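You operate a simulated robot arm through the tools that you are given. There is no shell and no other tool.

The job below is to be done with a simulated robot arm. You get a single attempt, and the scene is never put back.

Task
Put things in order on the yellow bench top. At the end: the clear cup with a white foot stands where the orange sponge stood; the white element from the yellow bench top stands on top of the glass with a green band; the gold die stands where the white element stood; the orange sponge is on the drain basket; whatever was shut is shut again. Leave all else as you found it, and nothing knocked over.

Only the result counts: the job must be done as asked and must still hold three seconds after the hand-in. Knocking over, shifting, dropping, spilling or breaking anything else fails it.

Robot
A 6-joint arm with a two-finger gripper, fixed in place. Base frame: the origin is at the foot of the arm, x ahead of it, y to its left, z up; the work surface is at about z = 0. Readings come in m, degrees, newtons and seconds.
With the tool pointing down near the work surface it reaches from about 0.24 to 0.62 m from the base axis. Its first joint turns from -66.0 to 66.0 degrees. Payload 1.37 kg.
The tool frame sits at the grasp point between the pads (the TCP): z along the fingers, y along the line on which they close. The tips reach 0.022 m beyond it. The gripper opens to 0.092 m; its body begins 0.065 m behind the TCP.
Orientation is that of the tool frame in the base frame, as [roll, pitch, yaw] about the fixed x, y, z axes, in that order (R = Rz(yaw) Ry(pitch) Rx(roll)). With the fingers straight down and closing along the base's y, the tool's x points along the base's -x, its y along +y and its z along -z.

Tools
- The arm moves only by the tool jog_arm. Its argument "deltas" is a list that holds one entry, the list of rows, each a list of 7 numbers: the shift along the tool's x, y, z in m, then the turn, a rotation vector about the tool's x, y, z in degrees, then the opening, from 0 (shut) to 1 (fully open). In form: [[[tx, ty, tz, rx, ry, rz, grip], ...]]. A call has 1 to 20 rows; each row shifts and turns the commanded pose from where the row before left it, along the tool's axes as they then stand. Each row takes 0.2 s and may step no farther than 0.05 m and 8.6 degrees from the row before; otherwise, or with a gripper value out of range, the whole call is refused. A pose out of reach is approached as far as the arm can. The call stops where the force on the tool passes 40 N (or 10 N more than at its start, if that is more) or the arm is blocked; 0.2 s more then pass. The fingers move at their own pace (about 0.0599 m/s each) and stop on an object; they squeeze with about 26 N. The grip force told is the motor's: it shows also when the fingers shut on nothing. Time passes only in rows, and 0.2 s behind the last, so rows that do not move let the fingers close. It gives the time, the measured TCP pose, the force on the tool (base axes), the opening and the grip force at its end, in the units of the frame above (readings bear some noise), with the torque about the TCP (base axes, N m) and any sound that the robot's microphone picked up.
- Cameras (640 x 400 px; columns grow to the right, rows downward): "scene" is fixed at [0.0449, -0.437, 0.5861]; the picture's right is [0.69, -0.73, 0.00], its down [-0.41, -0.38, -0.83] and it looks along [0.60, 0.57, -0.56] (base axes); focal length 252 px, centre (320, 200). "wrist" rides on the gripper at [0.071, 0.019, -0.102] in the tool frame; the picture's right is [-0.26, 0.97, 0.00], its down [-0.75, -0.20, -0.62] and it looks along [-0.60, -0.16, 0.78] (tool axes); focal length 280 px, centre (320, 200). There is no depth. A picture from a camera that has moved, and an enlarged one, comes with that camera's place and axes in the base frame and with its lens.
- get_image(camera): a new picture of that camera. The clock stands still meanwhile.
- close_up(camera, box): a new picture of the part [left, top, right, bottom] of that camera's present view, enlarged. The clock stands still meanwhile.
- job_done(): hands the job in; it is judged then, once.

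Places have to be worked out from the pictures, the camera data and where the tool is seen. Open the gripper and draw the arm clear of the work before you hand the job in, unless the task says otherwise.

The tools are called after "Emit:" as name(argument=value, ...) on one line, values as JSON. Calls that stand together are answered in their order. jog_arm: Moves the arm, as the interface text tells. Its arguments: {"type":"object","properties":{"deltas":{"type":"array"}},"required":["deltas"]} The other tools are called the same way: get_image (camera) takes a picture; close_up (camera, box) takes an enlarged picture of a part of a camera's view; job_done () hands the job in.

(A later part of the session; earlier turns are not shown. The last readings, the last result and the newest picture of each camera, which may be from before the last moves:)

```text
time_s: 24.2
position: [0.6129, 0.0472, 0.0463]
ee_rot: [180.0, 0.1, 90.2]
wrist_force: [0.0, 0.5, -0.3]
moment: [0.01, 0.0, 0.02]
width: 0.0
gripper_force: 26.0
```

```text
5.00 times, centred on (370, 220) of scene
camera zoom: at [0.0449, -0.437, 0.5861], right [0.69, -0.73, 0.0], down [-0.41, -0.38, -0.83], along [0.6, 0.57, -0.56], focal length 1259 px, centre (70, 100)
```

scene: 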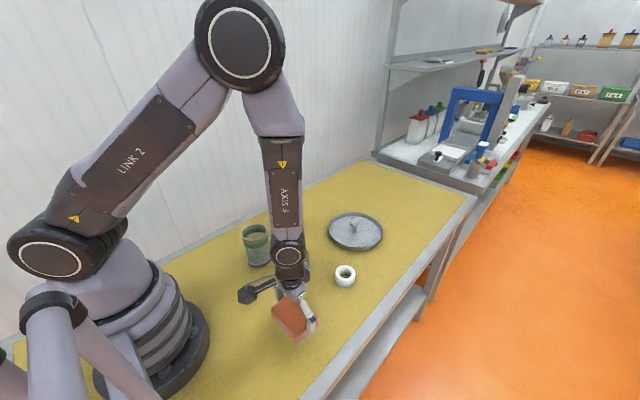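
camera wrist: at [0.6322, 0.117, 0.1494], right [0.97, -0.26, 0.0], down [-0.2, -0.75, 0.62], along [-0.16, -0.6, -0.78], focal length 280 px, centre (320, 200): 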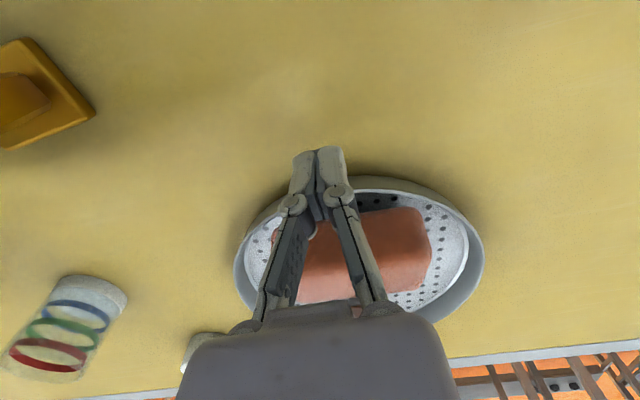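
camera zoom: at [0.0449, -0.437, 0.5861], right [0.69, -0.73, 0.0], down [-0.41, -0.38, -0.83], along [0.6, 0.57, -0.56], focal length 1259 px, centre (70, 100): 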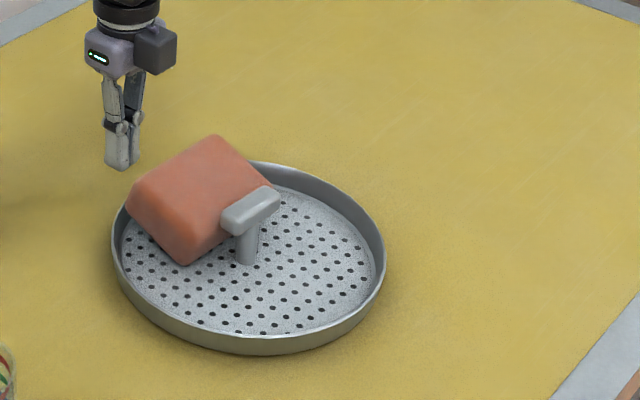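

The fingers are closed and clear on the +y side. I'll approach the sponge face and push in small steps, watching the force.

Emit:
jog_arm(deltas=[[[-0.012, 0, 0, 0, 0, 0, 0], [-0.01, 0, 0, 0, 0, 0, 0], [-0.003, 0, 0, 0, 0, 0, 0], [-0.003, 0, 0, 0, 0, 0, 0], [-0.003, 0, 0, 0, 0, 0, 0], [0, 0, 0, 0, 0, 0, 0]]])

Emit:
close_up(camera="scene", box=[320, 180, 420, 260])

Emit:
get_image(camera="wrist")

```text
time_s: 25.6
position: [0.6128, 0.0175, 0.0467]
ee_rot: [-179.9, 0.0, 90.1]
wrist_force: [1.1, 0.7, 0.1]
moment: [0.02, 0.0, 0.0]
width: 0.0
gripper_force: 26.1
```

```text
5.00 times, centred on (370, 220) of scene
camera zoom: at [0.0449, -0.437, 0.5861], right [0.69, -0.73, 0.0], down [-0.41, -0.38, -0.83], along [0.6, 0.57, -0.56], focal length 1259 px, centre (70, 100)
```

zoom: 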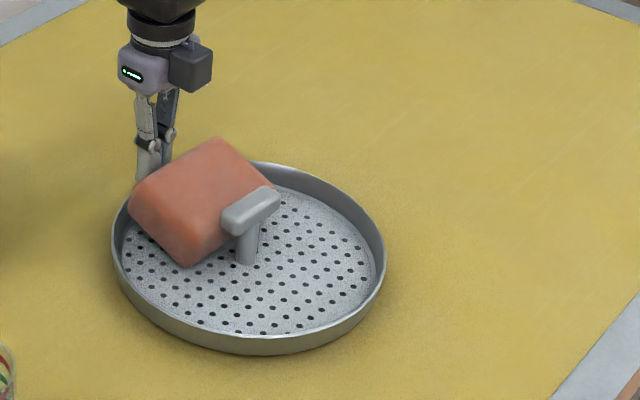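

```text
taken
camera wrist: at [0.6324, 0.0865, 0.1489], right [0.97, -0.26, 0.0], down [-0.2, -0.75, 0.62], along [-0.16, -0.6, -0.78], focal length 280 px, centre (320, 200)
```

wrist: 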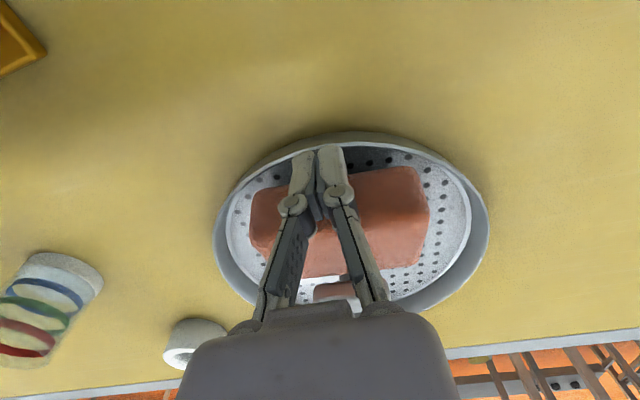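

The fingers are just touching and the sponge moved slightly with little force. I'll push about 4 mm more in small steps.

Emit:
jog_arm(deltas=[[[-0.002, 0, 0, 0, 0, 0, 0], [-0.002, 0, 0, 0, 0, 0, 0], [0, 0, 0, 0, 0, 0, 0]]])

Emit:
close_up(camera="scene", box=[320, 180, 420, 260])

Emit:
get_image(camera="wrist")

```text
time_s: 26.4
position: [0.6134, 0.0119, 0.0469]
ee_rot: [180.0, -0.1, 90.2]
wrist_force: [0.5, 1.6, 0.1]
moment: [0.0, -0.01, 0.01]
width: 0.0
gripper_force: 25.9
```

```text
5.00 times, centred on (370, 220) of scene
camera zoom: at [0.0449, -0.437, 0.5861], right [0.69, -0.73, 0.0], down [-0.41, -0.38, -0.83], along [0.6, 0.57, -0.56], focal length 1259 px, centre (70, 100)
```

zoom: 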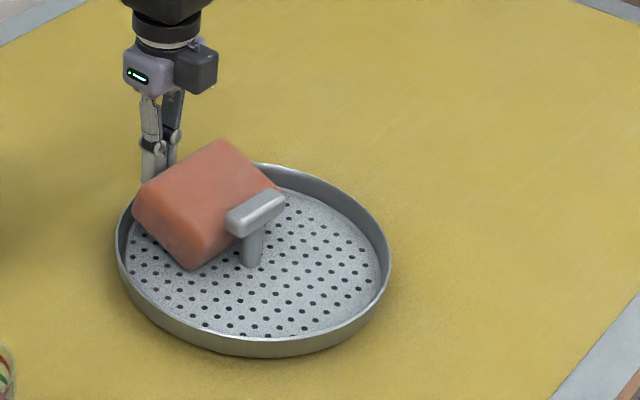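

```text
taken
camera wrist: at [0.6325, 0.0819, 0.1495], right [0.97, -0.26, 0.0], down [-0.2, -0.75, 0.62], along [-0.16, -0.6, -0.78], focal length 280 px, centre (320, 200)
```

wrist: 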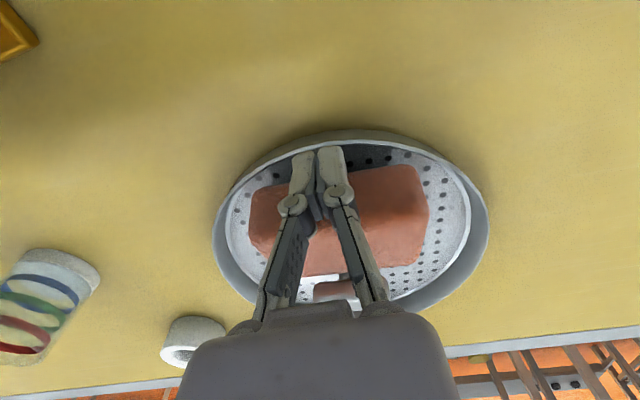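

The basket slid a few millimetres along with the sponge, which I don't want. I'll back off now and compare against the original close-up to see exactly how far it has moved.

Emit:
jog_arm(deltas=[[[0.015, 0, 0, 0, 0, 0, 0], [0.02, 0, 0, 0, 0, 0, 0], [0, 0, -0.04, 0, 0, 0, 0], [0, 0, -0.05, 0, 0, 0, 0], [0, 0, -0.05, 0, 0, 0, 0], [0, 0, 0, 0, 0, 0, 0]]])

Emit:
close_up(camera="scene", box=[320, 200, 390, 258])

Emit:
close_up(camera="scene", box=[335, 200, 405, 255])

```text
time_s: 27.8
position: [0.6122, 0.0433, 0.1873]
ee_rot: [180.0, 0.0, 90.2]
wrist_force: [0.1, 0.6, -0.1]
moment: [0.01, -0.01, 0.0]
width: 0.0
gripper_force: 25.9
```

```text
6.90 times, centred on (355, 229) of scene
camera zoom: at [0.0449, -0.437, 0.5861], right [0.69, -0.73, 0.0], down [-0.41, -0.38, -0.83], along [0.6, 0.57, -0.56], focal length 1736 px, centre (79, 0)
```

zoom: 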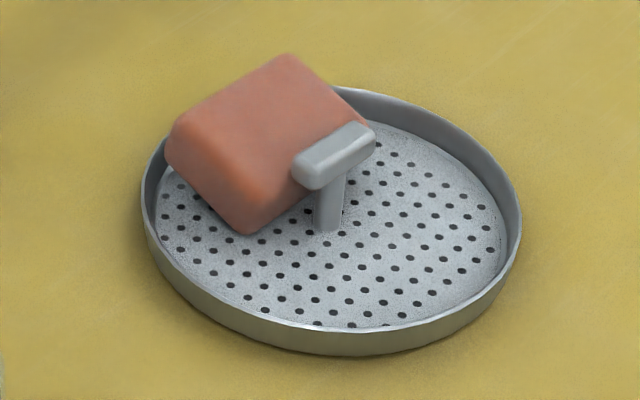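

```text
7.27 times, centred on (370, 228) of scene
camera zoom: at [0.0449, -0.437, 0.5861], right [0.69, -0.73, 0.0], down [-0.41, -0.38, -0.83], along [0.6, 0.57, -0.56], focal length 1831 px, centre (-44, 0)
```

zoom: 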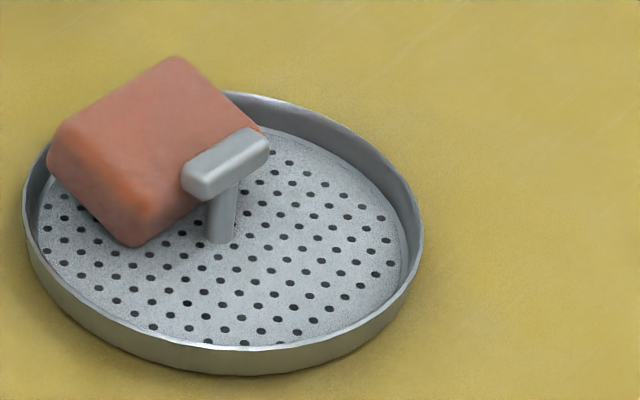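

The basket has moved about 4.5 mm in -y from its original place, and the sponge is lying securely in it. I'll come down with closed fingers on the -y side of the handle bar, inside the basket and above the plate, ready to nudge the basket back in +y.

Emit:
jog_arm(deltas=[[[-0.0385, -0.0015, 0, 0, 0, 0, 0], [-0.0385, -0.0015, 0, 0, 0, 0, 0], [-0.0385, -0.0015, 0, 0, 0, 0, 0], [-0.0385, -0.0015, 0, 0, 0, 0, 0], [0, 0, 0.045, 0, 0, 0, 0], [0, 0, 0.045, 0, 0, 0, 0], [0, 0, 0.04, 0, 0, 0, 0], [0, 0, 0, 0, 0, 0, 0], [0, 0, 0, 0, 0, 0, 0]]])

Emit:
get_image(camera="wrist")

Emit:
close_up(camera="scene", box=[320, 200, 390, 258])

```text
time_s: 29.8
position: [0.6112, -0.1112, 0.0551]
ee_rot: [179.9, -0.1, 90.3]
wrist_force: [-0.1, 1.0, 0.4]
moment: [0.01, 0.03, 0.03]
width: 0.0
gripper_force: 25.9
```

```text
taken
camera wrist: at [0.631, -0.0421, 0.158], right [0.97, -0.26, 0.0], down [-0.2, -0.75, 0.62], along [-0.16, -0.6, -0.78], focal length 280 px, centre (320, 200)
```

wrist: 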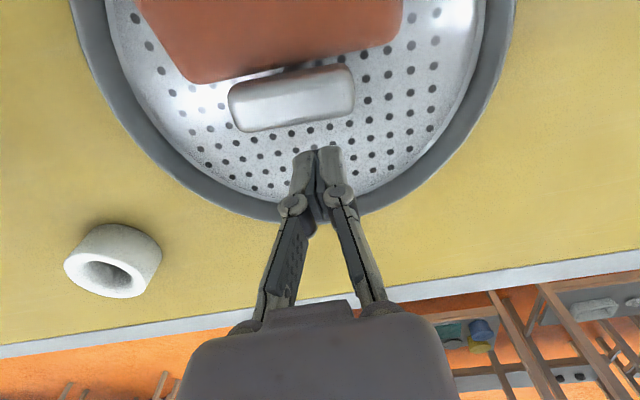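

```text
6.90 times, centred on (355, 229) of scene
camera zoom: at [0.0449, -0.437, 0.5861], right [0.69, -0.73, 0.0], down [-0.41, -0.38, -0.83], along [0.6, 0.57, -0.56], focal length 1736 px, centre (79, 0)
```

zoom: 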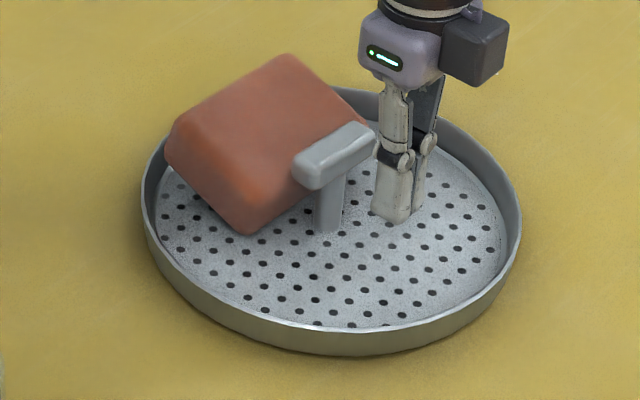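

The fingers are inside the basket, about 2 cm from the bar on its -y side. I'll approach the bar in steps.

Emit:
jog_arm(deltas=[[[0.008, 0, 0, 0, 0, 0, 0], [0.006, 0, 0, 0, 0, 0, 0], [0, 0, 0, 0, 0, 0, 0]]])

Emit:
get_image(camera="wrist")

Emit:
close_up(camera="scene", box=[320, 200, 390, 258])

```text
time_s: 30.6
position: [0.6104, -0.0959, 0.0554]
ee_rot: [180.0, 0.0, 90.1]
wrist_force: [0.8, 0.3, 0.1]
moment: [0.02, 0.02, 0.03]
width: 0.0
gripper_force: 26.1
```

```text
taken
camera wrist: at [0.6292, -0.0253, 0.1589], right [0.97, -0.26, 0.0], down [-0.2, -0.75, 0.62], along [-0.16, -0.6, -0.78], focal length 280 px, centre (320, 200)
```

wrist: 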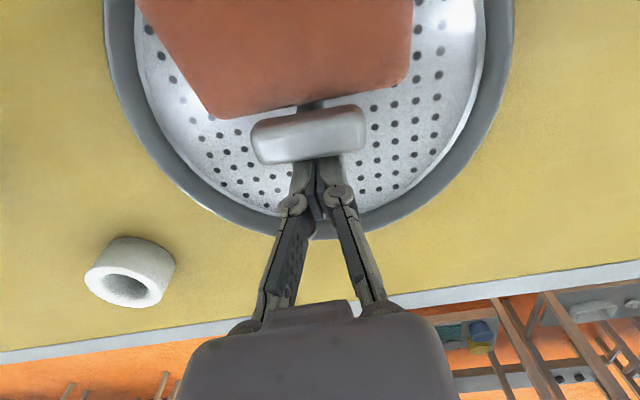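

```text
6.90 times, centred on (355, 229) of scene
camera zoom: at [0.0449, -0.437, 0.5861], right [0.69, -0.73, 0.0], down [-0.41, -0.38, -0.83], along [0.6, 0.57, -0.56], focal length 1736 px, centre (79, 0)
```

zoom: 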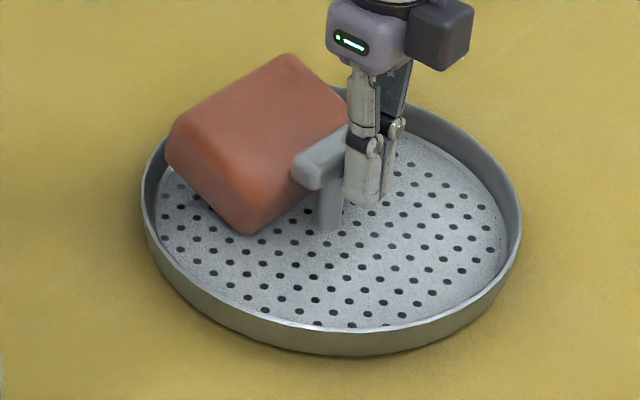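

The basket is unmoved so far, still at 141–521 px, and the fingers are nearly at the bar. I'll advance a few millimetres.

Emit:
jog_arm(deltas=[[[0.002, 0, 0, 0, 0, 0, 0], [0.002, 0, 0, 0, 0, 0, 0], [0, 0, 0, 0, 0, 0, 0]]])

Emit:
close_up(camera="scene", box=[320, 200, 390, 258])

```text
time_s: 31.4
position: [0.6084, -0.0905, 0.0577]
ee_rot: [179.9, 0.1, 90.2]
wrist_force: [-1.1, -0.6, -1.3]
moment: [-0.02, 0.04, -0.03]
width: 0.0001
gripper_force: 25.9
```

```text
6.90 times, centred on (355, 229) of scene
camera zoom: at [0.0449, -0.437, 0.5861], right [0.69, -0.73, 0.0], down [-0.41, -0.38, -0.83], along [0.6, 0.57, -0.56], focal length 1736 px, centre (79, 0)
```

zoom: 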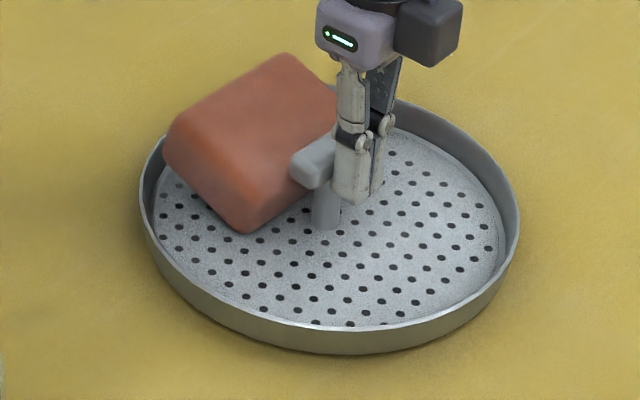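

Contact began, and the rim moved about 2 px back towards its original 135–513 px. I'll push about 3 mm more.

Emit:
jog_arm(deltas=[[[0.0015, 0, 0, 0, 0, 0, 0], [0.0015, 0, 0, 0, 0, 0, 0], [0, 0, 0, 0, 0, 0, 0]]])

Emit:
close_up(camera="scene", box=[320, 200, 390, 258])

```text
time_s: 32.2
position: [0.6069, -0.088, 0.0576]
ee_rot: [179.9, -0.1, 90.1]
wrist_force: [-0.1, -0.2, -0.5]
moment: [-0.02, -0.03, -0.03]
width: 0.0
gripper_force: 25.8
```

```text
6.90 times, centred on (355, 229) of scene
camera zoom: at [0.0449, -0.437, 0.5861], right [0.69, -0.73, 0.0], down [-0.41, -0.38, -0.83], along [0.6, 0.57, -0.56], focal length 1736 px, centre (79, 0)
```

zoom: 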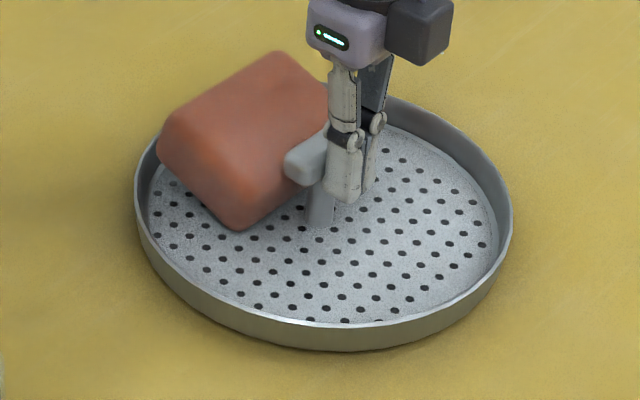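

The rim is back within about half a millimetre of its original outline, at 134–512 px against 135–513. I'll back the fingers off in -y and rise.

Emit:
jog_arm(deltas=[[[-0.006, 0, 0, 0, 0, 0, 0], [-0.01, 0, 0, 0, 0, 0, 0], [0, 0, -0.04, 0, 0, 0, 0], [0, 0, -0.05, 0, 0, 0, 0], [0, 0, -0.05, 0, 0, 0, 0], [0, 0, 0, 0, 0, 0, 0]]])

Emit:
close_up(camera="scene", box=[320, 200, 390, 258])

Emit:
get_image(camera="wrist")

```text
time_s: 33.6
position: [0.6087, -0.1, 0.2]
ee_rot: [180.0, 0.0, 90.3]
wrist_force: [-0.5, 0.6, 0.4]
moment: [-0.01, -0.02, 0.0]
width: 0.0
gripper_force: 26.3
```

```text
6.90 times, centred on (355, 229) of scene
camera zoom: at [0.0449, -0.437, 0.5861], right [0.69, -0.73, 0.0], down [-0.41, -0.38, -0.83], along [0.6, 0.57, -0.56], focal length 1736 px, centre (79, 0)
```

zoom: 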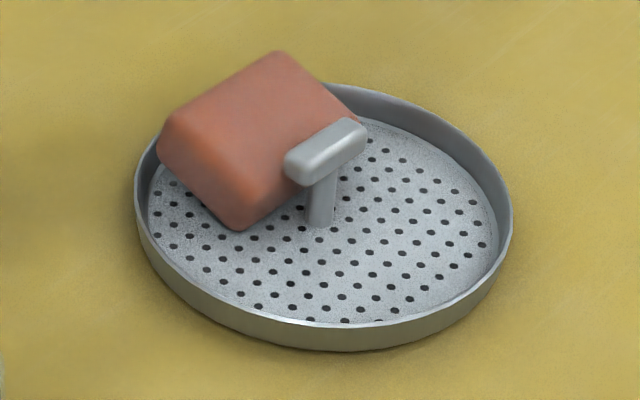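

```text
taken
camera wrist: at [0.627, -0.0312, 0.3024], right [0.97, -0.26, 0.0], down [-0.2, -0.75, 0.62], along [-0.16, -0.6, -0.78], focal length 280 px, centre (320, 200)
```

wrist: 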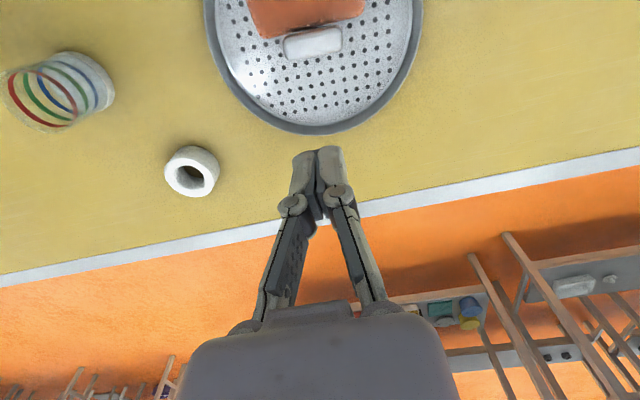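

The basket is restored and the sponge rests in it. Next is the cup: I'll move above it at about (0.366, -0.05), opening the fingers on the way, and look.

Emit:
jog_arm(deltas=[[[0.009, -0.0435, 0, 0, 0, 0, 0.5], [0.009, -0.0435, 0, 0, 0, 0, 1], [0.009, -0.0435, 0, 0, 0, 0, 1], [0.009, -0.0435, 0, 0, 0, 0, 1], [0.009, -0.0435, 0, 0, 0, 0, 1], [0.005, -0.024, 0, 0, 0, 0, 1], [0, 0, 0, 0, 0, 0, 1], [0, 0, 0, 0, 0, 0, 1]]])

Emit:
get_image(camera="wrist")

Emit:
get_image(camera="scene")

```text
time_s: 35.4
position: [0.3644, -0.0566, 0.196]
ee_rot: [180.0, 0.0, 90.2]
wrist_force: [0.7, -0.7, 0.1]
moment: [-0.01, 0.02, 0.03]
width: 0.092
gripper_force: 0.0
```

```text
taken
camera wrist: at [0.3845, 0.0137, 0.2994], right [0.97, -0.26, 0.0], down [-0.2, -0.75, 0.62], along [-0.16, -0.6, -0.78], focal length 280 px, centre (320, 200)
```

wrist: 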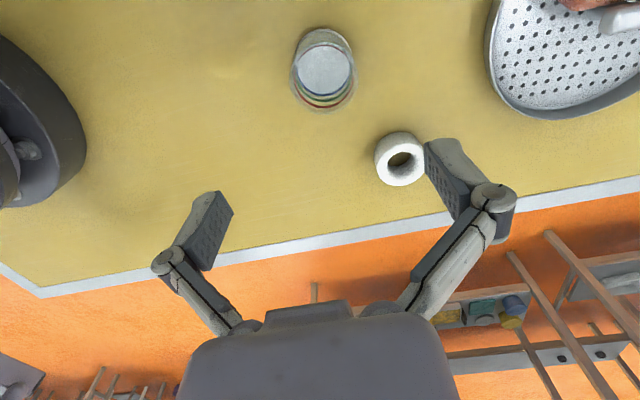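

```text
taken
```

scene: 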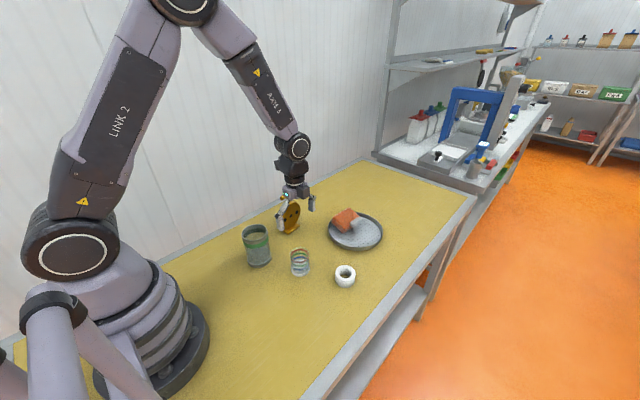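

The cup is in the upper middle of the view, so I'll enlarge it to fix its position.

Emit:
close_up(camera="wrist", box=[275, 15, 375, 115])

Emit:
close_up(camera="scene", box=[280, 240, 320, 282])

```text
4.00 times, centred on (325, 65) of wrist
camera zoom: at [0.3845, 0.0137, 0.2994], right [0.97, -0.26, 0.0], down [-0.2, -0.75, 0.62], along [-0.16, -0.6, -0.78], focal length 1122 px, centre (300, 740)
```

zoom: 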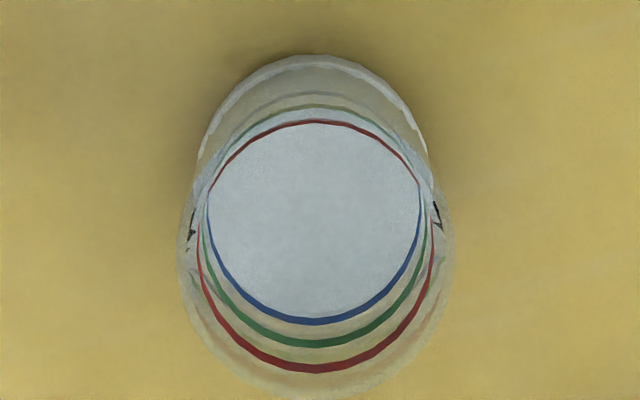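

```text
9.52 times, centred on (300, 261) of scene
camera zoom: at [0.0449, -0.437, 0.5861], right [0.69, -0.73, 0.0], down [-0.41, -0.38, -0.83], along [0.6, 0.57, -0.56], focal length 2398 px, centre (510, -381)
```

zoom: 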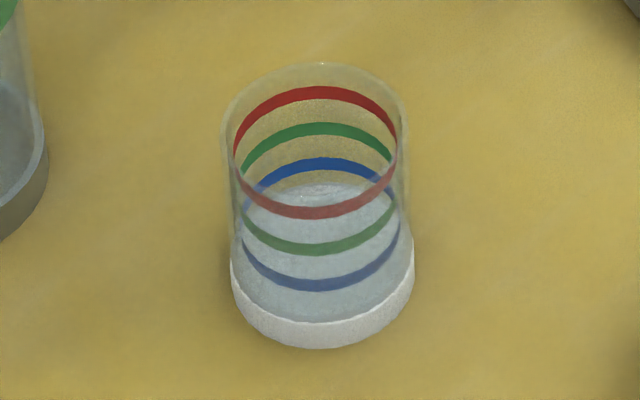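

I put the cup centre at about (0.370, -0.051), height about 0.067 m and diameter about 0.055 m. I'll centre over it and come down to z≈0.11 to check alignment.

Emit:
jog_arm(deltas=[[[0.0055, 0.0055, 0.03, 0, 0, 0, 1], [0, 0, 0.03, 0, 0, 0, 1], [0, 0, 0.03, 0, 0, 0, 1], [0, 0, 0, 0, 0, 0, 1], [0, 0, 0, 0, 0, 0, 1]]])

Emit:
get_image(camera="wrist")

Emit:
close_up(camera="scene", box=[260, 200, 350, 290])

```text
time_s: 36.6
position: [0.3699, -0.0493, 0.1089]
ee_rot: [179.9, 0.1, 90.2]
wrist_force: [0.1, 1.2, -0.3]
moment: [0.03, 0.0, 0.0]
width: 0.092
gripper_force: 0.0
```

```text
taken
camera wrist: at [0.3899, 0.0208, 0.211], right [0.97, -0.26, 0.0], down [-0.2, -0.75, 0.62], along [-0.16, -0.6, -0.78], focal length 280 px, centre (320, 200)
```

wrist: 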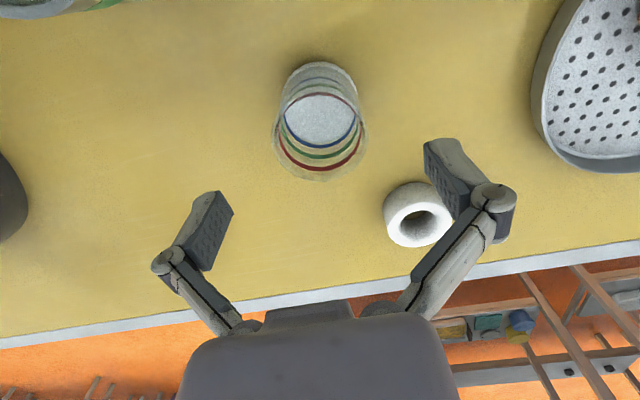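

```text
4.44 times, centred on (305, 245) of scene
camera zoom: at [0.0449, -0.437, 0.5861], right [0.69, -0.73, 0.0], down [-0.41, -0.38, -0.83], along [0.6, 0.57, -0.56], focal length 1119 px, centre (387, 0)
```

zoom: 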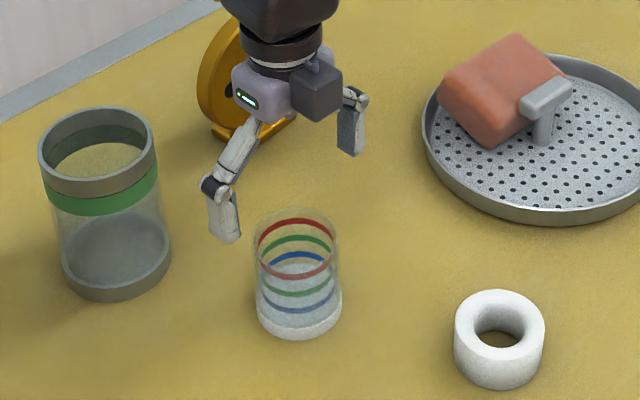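

The cup seems centred in x, and y is uncertain by about 6 mm. I'll lower to z≈0.065 with the fingers well clear of the cup on both sides, then look again.

Emit:
jog_arm(deltas=[[[0, 0, 0.022, 0, 0, 0, 1], [0, 0, 0.022, 0, 0, 0, 1], [0, 0, 0, 0, 0, 0, 1], [0, 0, 0, 0, 0, 0, 1]]])

Emit:
get_image(camera="wrist")

Emit:
close_up(camera="wrist", box=[220, 70, 440, 240])

Emit:
close_up(camera="scene", box=[265, 220, 345, 290])

```text
time_s: 37.6
position: [0.3706, -0.048, 0.0635]
ee_rot: [180.0, 0.0, 90.3]
wrist_force: [0.1, -0.7, -0.3]
moment: [-0.02, 0.01, -0.05]
width: 0.0921
gripper_force: 0.0
```

```text
taken
camera wrist: at [0.3901, 0.0214, 0.1665], right [0.97, -0.26, 0.0], down [-0.2, -0.75, 0.62], along [-0.16, -0.6, -0.78], focal length 280 px, centre (320, 200)
```

wrist: 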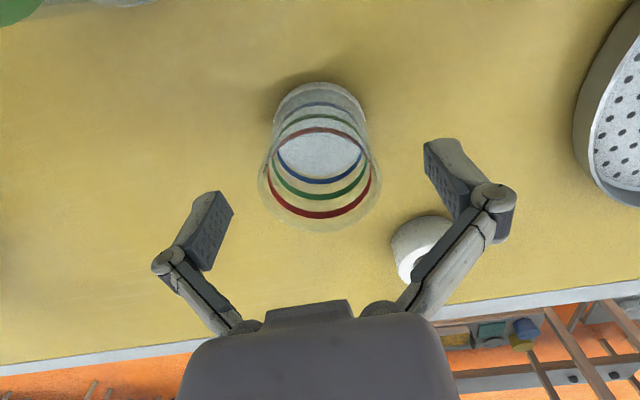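

```text
2.35 times, centred on (330, 155) of wrist
camera zoom: at [0.3901, 0.0214, 0.1665], right [0.97, -0.26, 0.0], down [-0.2, -0.75, 0.62], along [-0.16, -0.6, -0.78], focal length 660 px, centre (296, 306)
```

zoom: 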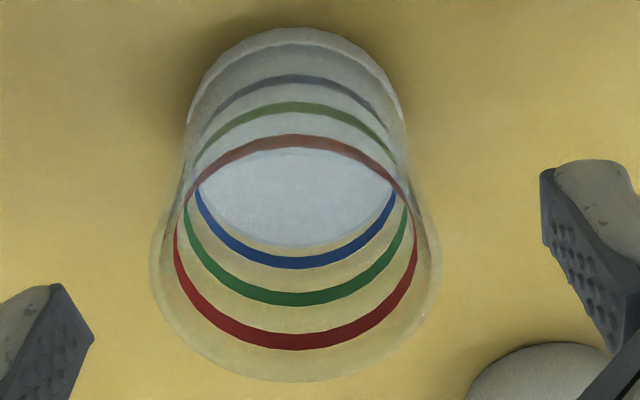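

```text
5.71 times, centred on (305, 255) of scene
camera zoom: at [0.0449, -0.437, 0.5861], right [0.69, -0.73, 0.0], down [-0.41, -0.38, -0.83], along [0.6, 0.57, -0.56], focal length 1439 px, centre (406, -114)
```

zoom: 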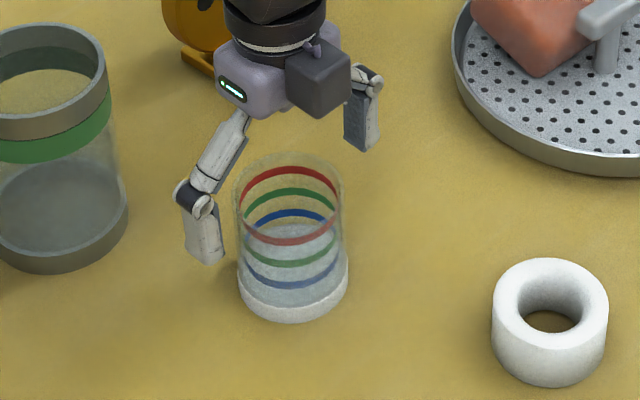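

The rim edges line up with the hand axis to about a millimetre. The cup also seems to hold a light liquid up to about z=0.03, so I'll move gently, going down to z≈0.037 and closing.

Emit:
jog_arm(deltas=[[[0, 0, 0.01, 0, 0, 0, 1], [0, 0, 0.009, 0, 0, 0, 1], [0, 0, 0.007, 0, 0, 0, 1], [0, 0, 0, 0, 0, 0, 1], [0, 0, 0, 0, 0, 0, 0.8], [0, 0, 0, 0, 0, 0, 0.65], [0, 0, 0, 0, 0, 0, 0.6]]])

Emit:
close_up(camera="wrist", box=[200, 70, 460, 260])

Emit:
close_up(camera="scene", box=[265, 220, 345, 290])

```text
time_s: 39.2
position: [0.3713, -0.0492, 0.0382]
ee_rot: [-179.9, 0.0, 90.2]
wrist_force: [0.1, -0.5, -0.1]
moment: [0.0, -0.01, 0.0]
width: 0.0558
gripper_force: 0.3
```

```text
2.11 times, centred on (330, 165) of wrist
camera zoom: at [0.3915, 0.0218, 0.1402], right [0.97, -0.26, 0.0], down [-0.2, -0.75, 0.62], along [-0.16, -0.6, -0.78], focal length 590 px, centre (299, 274)
```

zoom: 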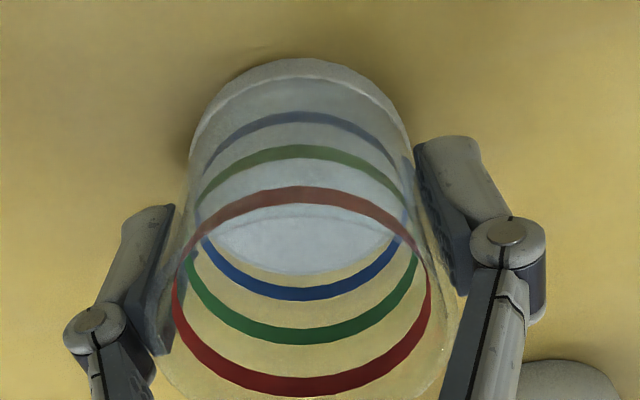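

```text
5.71 times, centred on (305, 255) of scene
camera zoom: at [0.0449, -0.437, 0.5861], right [0.69, -0.73, 0.0], down [-0.41, -0.38, -0.83], along [0.6, 0.57, -0.56], focal length 1439 px, centre (406, -114)
```

zoom: 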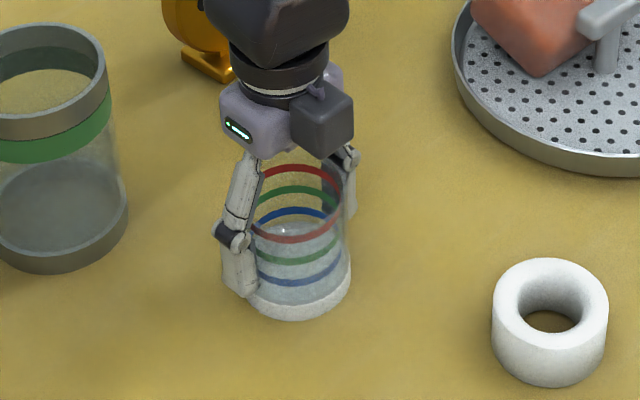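

The fingers are at 0.056 m, just at the glass wall. I'll close the rest of the way to get a firm hold.

Emit:
jog_arm(deltas=[[[0, 0, 0, 0, 0, 0, 0.55], [0, 0, 0, 0, 0, 0, 0.45], [0, 0, 0, 0, 0, 0, 0.3], [0, 0, 0, 0, 0, 0, 0.3]]])

```text
time_s: 40.2
position: [0.3719, -0.0485, 0.0384]
ee_rot: [179.9, 0.1, 90.2]
wrist_force: [-1.9, -0.5, 6.5]
moment: [-0.02, 0.09, -0.01]
width: 0.0545
gripper_force: 25.6
```

The cup is held at 0.0545 m. I'll lift it gently by about 7 cm.

Emit:
jog_arm(deltas=[[[0, 0, -0.003, 0, 0, 0, 0.3], [0, 0, -0.008, 0, 0, 0, 0.3], [0, 0, -0.012, 0, 0, 0, 0.3], [0, 0, -0.014, 0, 0, 0, 0.3], [0, 0, -0.014, 0, 0, 0, 0.3], [0, 0, -0.01, 0, 0, 0, 0.3], [0, 0, -0.006, 0, 0, 0, 0.3], [0, 0, -0.003, 0, 0, 0, 0.3], [0, 0, 0, 0, 0, 0, 0.3]]])

Emit:
close_up(camera="scene", box=[240, 190, 350, 290])

```text
time_s: 42.2
position: [0.3705, -0.0481, 0.1072]
ee_rot: [-180.0, 0.0, 90.2]
wrist_force: [0.2, 0.6, -0.3]
moment: [0.01, 0.04, 0.0]
width: 0.054
gripper_force: 25.9
```

```text
4.00 times, centred on (295, 240) of scene
camera zoom: at [0.0449, -0.437, 0.5861], right [0.69, -0.73, 0.0], down [-0.41, -0.38, -0.83], along [0.6, 0.57, -0.56], focal length 1007 px, centre (420, 40)
```

zoom: 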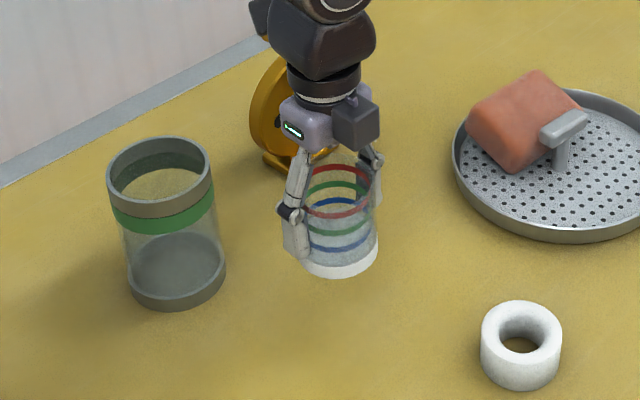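

The cup is lifted upright. I'll carry it with a smooth speed profile to above the sponge's old place at (0.230, -0.190).

Emit:
jog_arm(deltas=[[[-0.00423, -0.00424, 0, 0, 0, 0, 0.3], [-0.00986, -0.00989, 0, 0, 0, 0, 0.3], [-0.01409, -0.01413, 0, 0, 0, 0, 0.3], [-0.01691, -0.01696, 0, 0, 0, 0, 0.3], [-0.01832, -0.01837, 0, 0, 0, 0, 0.3], [-0.01832, -0.01837, 0, 0, 0, 0, 0.3], [-0.01691, -0.01696, 0, 0, 0, 0, 0.3], [-0.01409, -0.01413, 0, 0, 0, 0, 0.3], [-0.01127, -0.0113, 0, 0, 0, 0, 0.3], [-0.00845, -0.00848, 0, 0, 0, 0, 0.3], [-0.00564, -0.00565, 0, 0, 0, 0, 0.3], [-0.00282, -0.00283, 0, 0, 0, 0, 0.3], [0, 0, 0, 0, 0, 0, 0.3]]])

Emit:
get_image(camera="scene")

```text
time_s: 45.0
position: [0.23, -0.1882, 0.1068]
ee_rot: [-179.9, 0.0, 90.1]
wrist_force: [-0.4, 0.2, -1.4]
moment: [0.01, -0.01, 0.01]
width: 0.0541
gripper_force: 26.2
```

```text
taken
```

scene: 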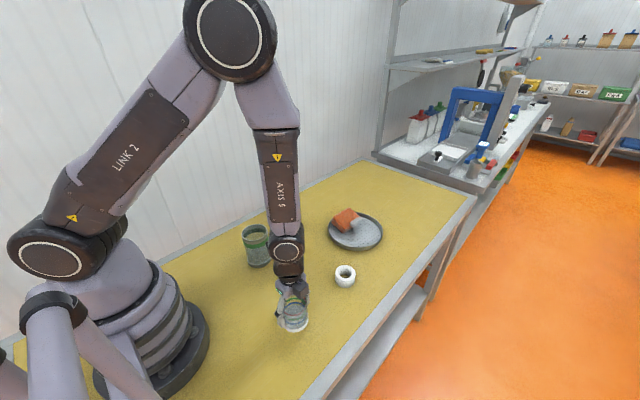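

The hand is at (0.230, -0.188) with the cup upright. I'll lower smoothly to just above the table, then in tiny steps until contact.

Emit:
jog_arm(deltas=[[[-0.001, 0, 0.004, 0, 0, 0, 0.3], [0, 0, 0.01, 0, 0, 0, 0.3], [0, 0, 0.014, 0, 0, 0, 0.3], [0, 0, 0.014, 0, 0, 0, 0.3], [0, 0, 0.012, 0, 0, 0, 0.3], [0, 0, 0.007, 0, 0, 0, 0.3], [0, 0, 0.004, 0, 0, 0, 0.3], [0, 0, 0.002, 0, 0, 0, 0.3], [0, 0, 0, 0, 0, 0, 0.3]]])

```text
time_s: 47.0
position: [0.231, -0.1895, 0.0406]
ee_rot: [179.9, 0.0, 90.2]
wrist_force: [0.8, -0.5, 0.3]
moment: [-0.02, 0.02, 0.0]
width: 0.0539
gripper_force: 25.5
```

No contact yet at z≈0.040, so I'll take the last 3 mm in tiny steps.

Emit:
jog_arm(deltas=[[[0, 0, 0.001, 0, 0, 0, 0.3], [0, 0, 0.001, 0, 0, 0, 0.3], [0, 0, 0.001, 0, 0, 0, 0.3], [0, 0, 0, 0, 0, 0, 0.3]]])

Emit:
close_up(camera="scene", box=[240, 270, 350, 370])

```text
time_s: 48.0
position: [0.2302, -0.1914, 0.0368]
ee_rot: [-180.0, 0.0, 90.2]
wrist_force: [0.8, 2.9, 18.1]
moment: [0.03, -0.05, -0.07]
width: 0.0538
gripper_force: 26.2
```

```text
4.00 times, centred on (295, 320) of scene
camera zoom: at [0.0448, -0.437, 0.5862], right [0.69, -0.73, 0.0], down [-0.41, -0.38, -0.83], along [0.6, 0.57, -0.56], focal length 1007 px, centre (420, -280)
```

zoom: 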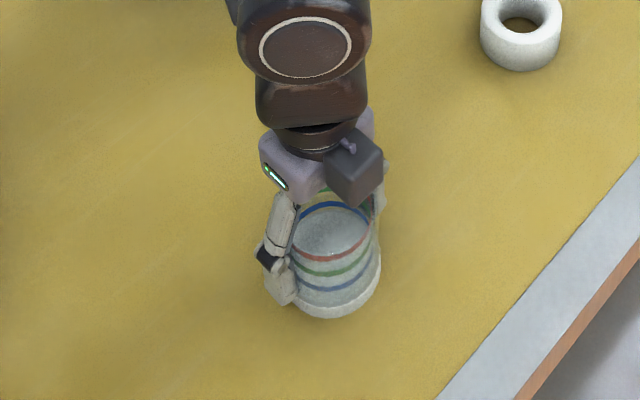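

Firm contact with the table at 18 N. I'll unload 1 mm and open slowly.

Emit:
jog_arm(deltas=[[[0, 0, -0.001, 0, 0, 0, 0.3], [0, 0, 0, 0, 0, 0, 0.3], [0, 0, 0, 0, 0, 0, 0.62], [0, 0, 0, 0, 0, 0, 0.75], [0, 0, 0, 0, 0, 0, 1], [0, 0, 0, 0, 0, 0, 1], [0, 0, 0, 0, 0, 0, 1]]])

Emit:
close_up(camera="wrist", box=[180, 60, 480, 260])

```text
time_s: 49.6
position: [0.2302, -0.1904, 0.0369]
ee_rot: [179.9, -0.1, 90.2]
wrist_force: [0.4, 0.3, 0.3]
moment: [0.0, 0.0, 0.03]
width: 0.0921
gripper_force: 0.1
```

```text
2.00 times, centred on (330, 160) of wrist
camera zoom: at [0.2504, -0.1206, 0.1405], right [0.97, -0.26, 0.0], down [-0.2, -0.75, 0.62], along [-0.16, -0.6, -0.78], focal length 561 px, centre (300, 280)
```

zoom: 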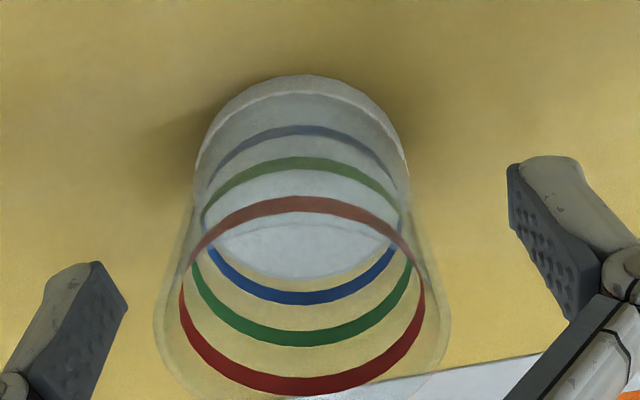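

The cup stands upright with both fingers clear. I'll rise straight up and check the placement.

Emit:
jog_arm(deltas=[[[0, 0, -0.01, 0, 0, 0, 1], [0, 0, -0.02, 0, 0, 0, 1], [0, 0, -0.04, 0, 0, 0, 1], [0, 0, -0.04, 0, 0, 0, 1], [0, 0, -0.04, 0, 0, 0, 1], [0, 0, 0, 0, 0, 0, 1]]])

Emit:
get_image(camera="wrist")

Emit:
close_up(camera="scene", box=[264, 300, 332, 365])

```text
time_s: 51.0
position: [0.2306, -0.1894, 0.1876]
ee_rot: [180.0, -0.1, 90.1]
wrist_force: [-0.2, 0.8, -0.5]
moment: [0.03, -0.01, 0.0]
width: 0.092
gripper_force: 0.0
```

```text
taken
camera wrist: at [0.2504, -0.1201, 0.2898], right [0.97, -0.26, 0.0], down [-0.2, -0.75, 0.62], along [-0.16, -0.6, -0.78], focal length 280 px, centre (320, 200)
```

wrist: 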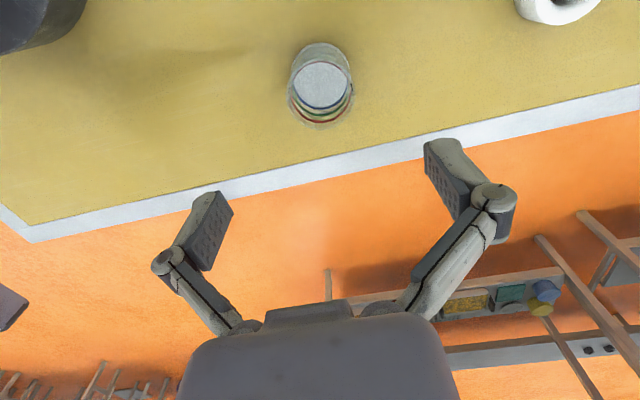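

```text
6.15 times, centred on (298, 332) of scene
camera zoom: at [0.0449, -0.437, 0.5861], right [0.69, -0.73, 0.0], down [-0.41, -0.38, -0.83], along [0.6, 0.57, -0.56], focal length 1549 px, centre (455, -615)
```

zoom: 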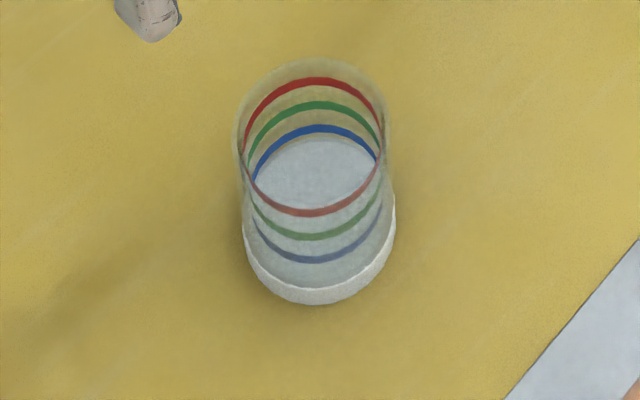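

The cup stands at about (0.232, -0.191), right on the sponge's old spot. Next I'll hover above the white ring near (0.432, -0.168).

Emit:
jog_arm(deltas=[[[0.0043, 0.0403, 0, 0, 0, 0, 1], [0.0043, 0.0403, 0, 0, 0, 0, 1], [0.0043, 0.0403, 0, 0, 0, 0, 1], [0.0043, 0.0403, 0, 0, 0, 0, 1], [0.0043, 0.0403, 0, 0, 0, 0, 1], [0, 0, 0.03, 0, 0, 0, 1], [0, 0, 0.03, 0, 0, 0, 1], [0, 0, 0, 0, 0, 0, 1], [0, 0, 0, 0, 0, 0, 1]]])

Emit:
get_image(camera="wrist")

Emit:
close_up(camera="wrist", box=[230, 40, 430, 170])

Emit:
close_up(camera="scene", box=[300, 220, 400, 300])

```text
time_s: 53.0
position: [0.4329, -0.1669, 0.1254]
ee_rot: [-179.9, 0.0, 90.2]
wrist_force: [-0.6, 0.1, 0.2]
moment: [0.02, -0.03, -0.01]
width: 0.0918
gripper_force: 0.1
```

```text
taken
camera wrist: at [0.4522, -0.098, 0.2294], right [0.97, -0.26, 0.0], down [-0.2, -0.75, 0.62], along [-0.16, -0.6, -0.78], focal length 280 px, centre (320, 200)
```

wrist: 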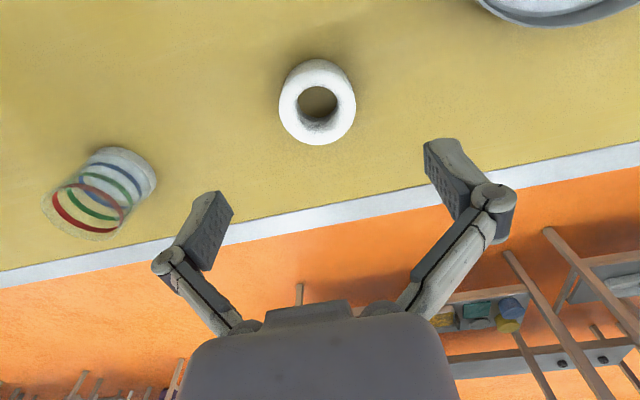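

```text
3.08 times, centred on (330, 105) of wrist
camera zoom: at [0.4522, -0.098, 0.2294], right [0.97, -0.26, 0.0], down [-0.2, -0.75, 0.62], along [-0.16, -0.6, -0.78], focal length 863 px, centre (289, 492)
```

zoom: 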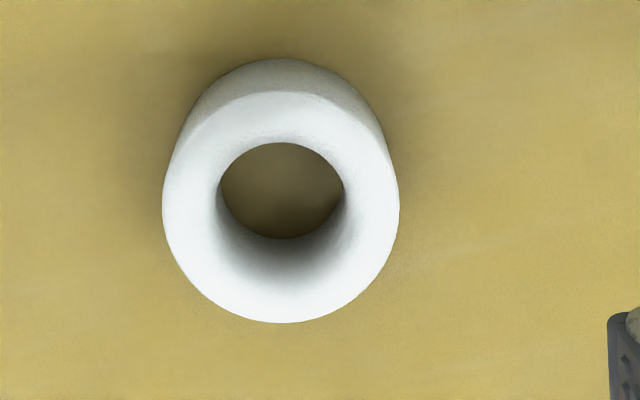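

```text
5.00 times, centred on (350, 260) of scene
camera zoom: at [0.0449, -0.437, 0.5861], right [0.69, -0.73, 0.0], down [-0.41, -0.38, -0.83], along [0.6, 0.57, -0.56], focal length 1259 px, centre (170, -100)
```

zoom: 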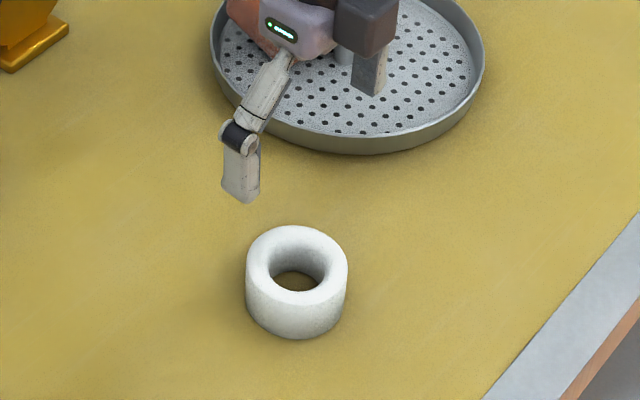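

The ring centre is within about 2 mm of the hand axis. I'll lower to z≈0.065 and recheck before gripping.

Emit:
jog_arm(deltas=[[[0, -0.0015, 0.03, 0, 0, 0, 1], [0, 0, 0.03, 0, 0, 0, 1], [0, 0, 0, 0, 0, 0, 1], [0, 0, 0, 0, 0, 0, 1]]])

Emit:
get_image(camera="wrist")

Emit:
close_up(camera="wrist", box=[220, 70, 440, 210])

```text
time_s: 54.0
position: [0.4321, -0.1692, 0.0669]
ee_rot: [180.0, 0.1, 90.1]
wrist_force: [0.1, 0.4, 0.7]
moment: [-0.03, 0.02, 0.01]
width: 0.0919
gripper_force: 0.1
```

```text
taken
camera wrist: at [0.4509, -0.0987, 0.1699], right [0.97, -0.26, 0.0], down [-0.2, -0.75, 0.62], along [-0.16, -0.6, -0.78], focal length 280 px, centre (320, 200)
```

wrist: 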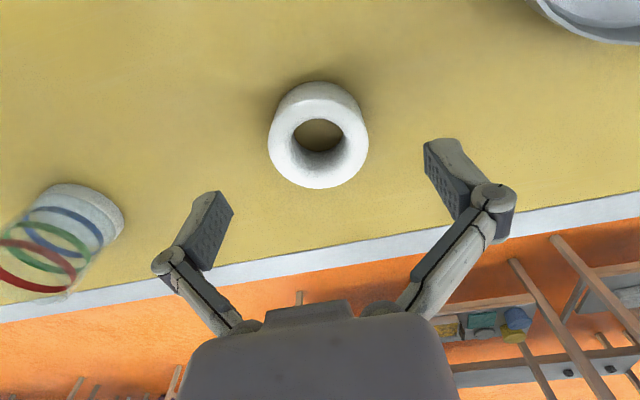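

```text
2.86 times, centred on (330, 140) of wrist
camera zoom: at [0.4509, -0.0987, 0.1699], right [0.97, -0.26, 0.0], down [-0.2, -0.75, 0.62], along [-0.16, -0.6, -0.78], focal length 801 px, centre (291, 371)
```

zoom: 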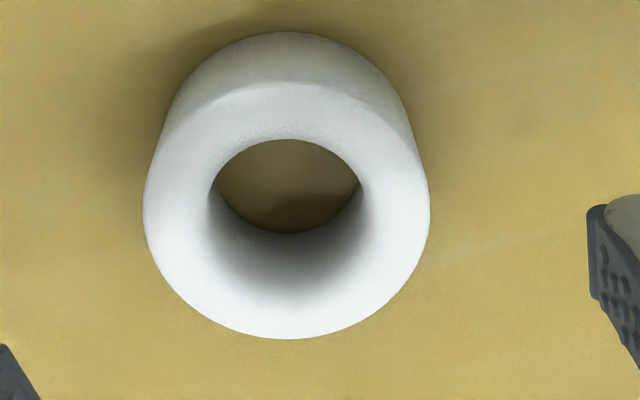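

The ring is about 2.5 mm further in +y and 1 mm in -x than the hand axis. I'll correct for that, lower to z≈0.030 and close on it.

Emit:
jog_arm(deltas=[[[0.0025, -0.001, 0.012, 0, 0, 0, 1], [0, 0, 0.012, 0, 0, 0, 1], [0, 0, 0.008, 0, 0, 0, 1], [0, 0, 0.004, 0, 0, 0, 1], [0, 0, 0, 0, 0, 0, 1], [0, 0, 0, 0, 0, 0, 0.8], [0, 0, 0, 0, 0, 0, 0.65], [0, 0, 0, 0, 0, 0, 0.65]]])

Emit:
close_up(camera="wrist", box=[200, 70, 460, 260])

Emit:
close_up(camera="scene", box=[310, 230, 390, 300])

```text
time_s: 55.8
position: [0.4295, -0.1666, 0.0326]
ee_rot: [-179.9, 0.1, 90.2]
wrist_force: [0.5, -0.2, 0.3]
moment: [0.01, 0.0, 0.01]
width: 0.0598
gripper_force: 0.0
```

```text
2.11 times, centred on (330, 165) of wrist
camera zoom: at [0.4483, -0.0958, 0.1348], right [0.97, -0.26, 0.0], down [-0.2, -0.75, 0.62], along [-0.16, -0.6, -0.78], focal length 590 px, centre (299, 274)
```

zoom: 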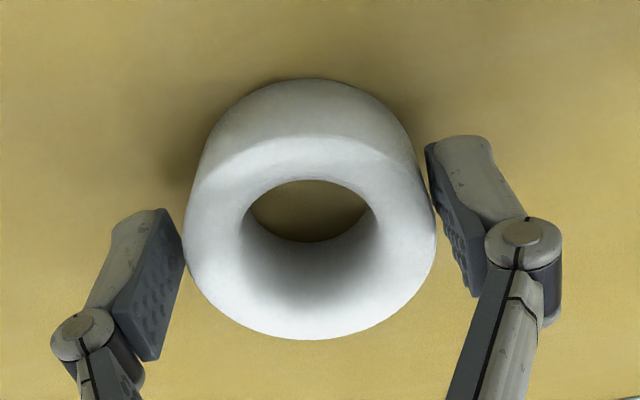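

```text
5.71 times, centred on (350, 265) of scene
camera zoom: at [0.0449, -0.437, 0.5861], right [0.69, -0.73, 0.0], down [-0.41, -0.38, -0.83], along [0.6, 0.57, -0.56], focal length 1439 px, centre (149, -171)
```

zoom: 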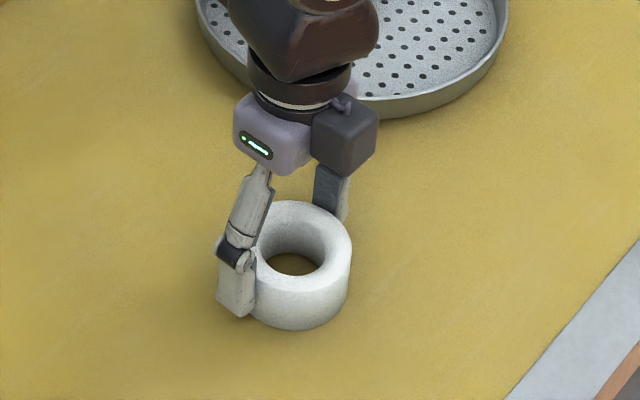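

The ring is centred between the pads. I'll close the rest of the way, which also measures its diameter.

Emit:
jog_arm(deltas=[[[0, 0, 0, 0, 0, 0, 0.55], [0, 0, 0, 0, 0, 0, 0.45], [0, 0, 0, 0, 0, 0, 0.4], [0, 0, 0, 0, 0, 0, 0.4]]])

Emit:
close_up(camera="scene", box=[326, 256, 366, 294])

```text
time_s: 56.8
position: [0.4287, -0.1652, 0.033]
ee_rot: [180.0, 0.0, 90.3]
wrist_force: [-0.7, -0.3, 4.4]
moment: [-0.09, 0.04, 0.04]
width: 0.055
gripper_force: 25.8
```

```text
10.53 times, centred on (346, 275) of scene
camera zoom: at [0.0449, -0.437, 0.5862], right [0.69, -0.73, 0.0], down [-0.41, -0.38, -0.83], along [0.6, 0.57, -0.56], focal length 2650 px, centre (46, -590)
```

zoom: 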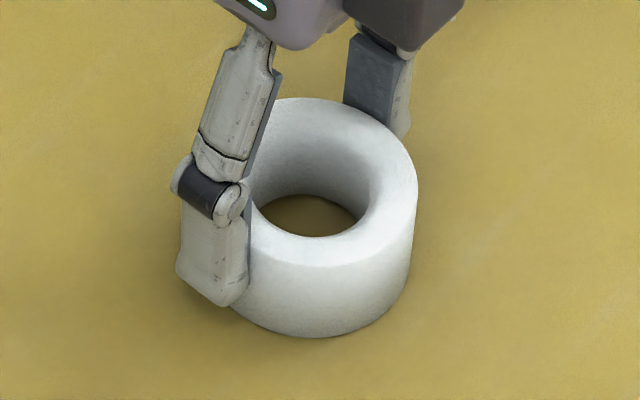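

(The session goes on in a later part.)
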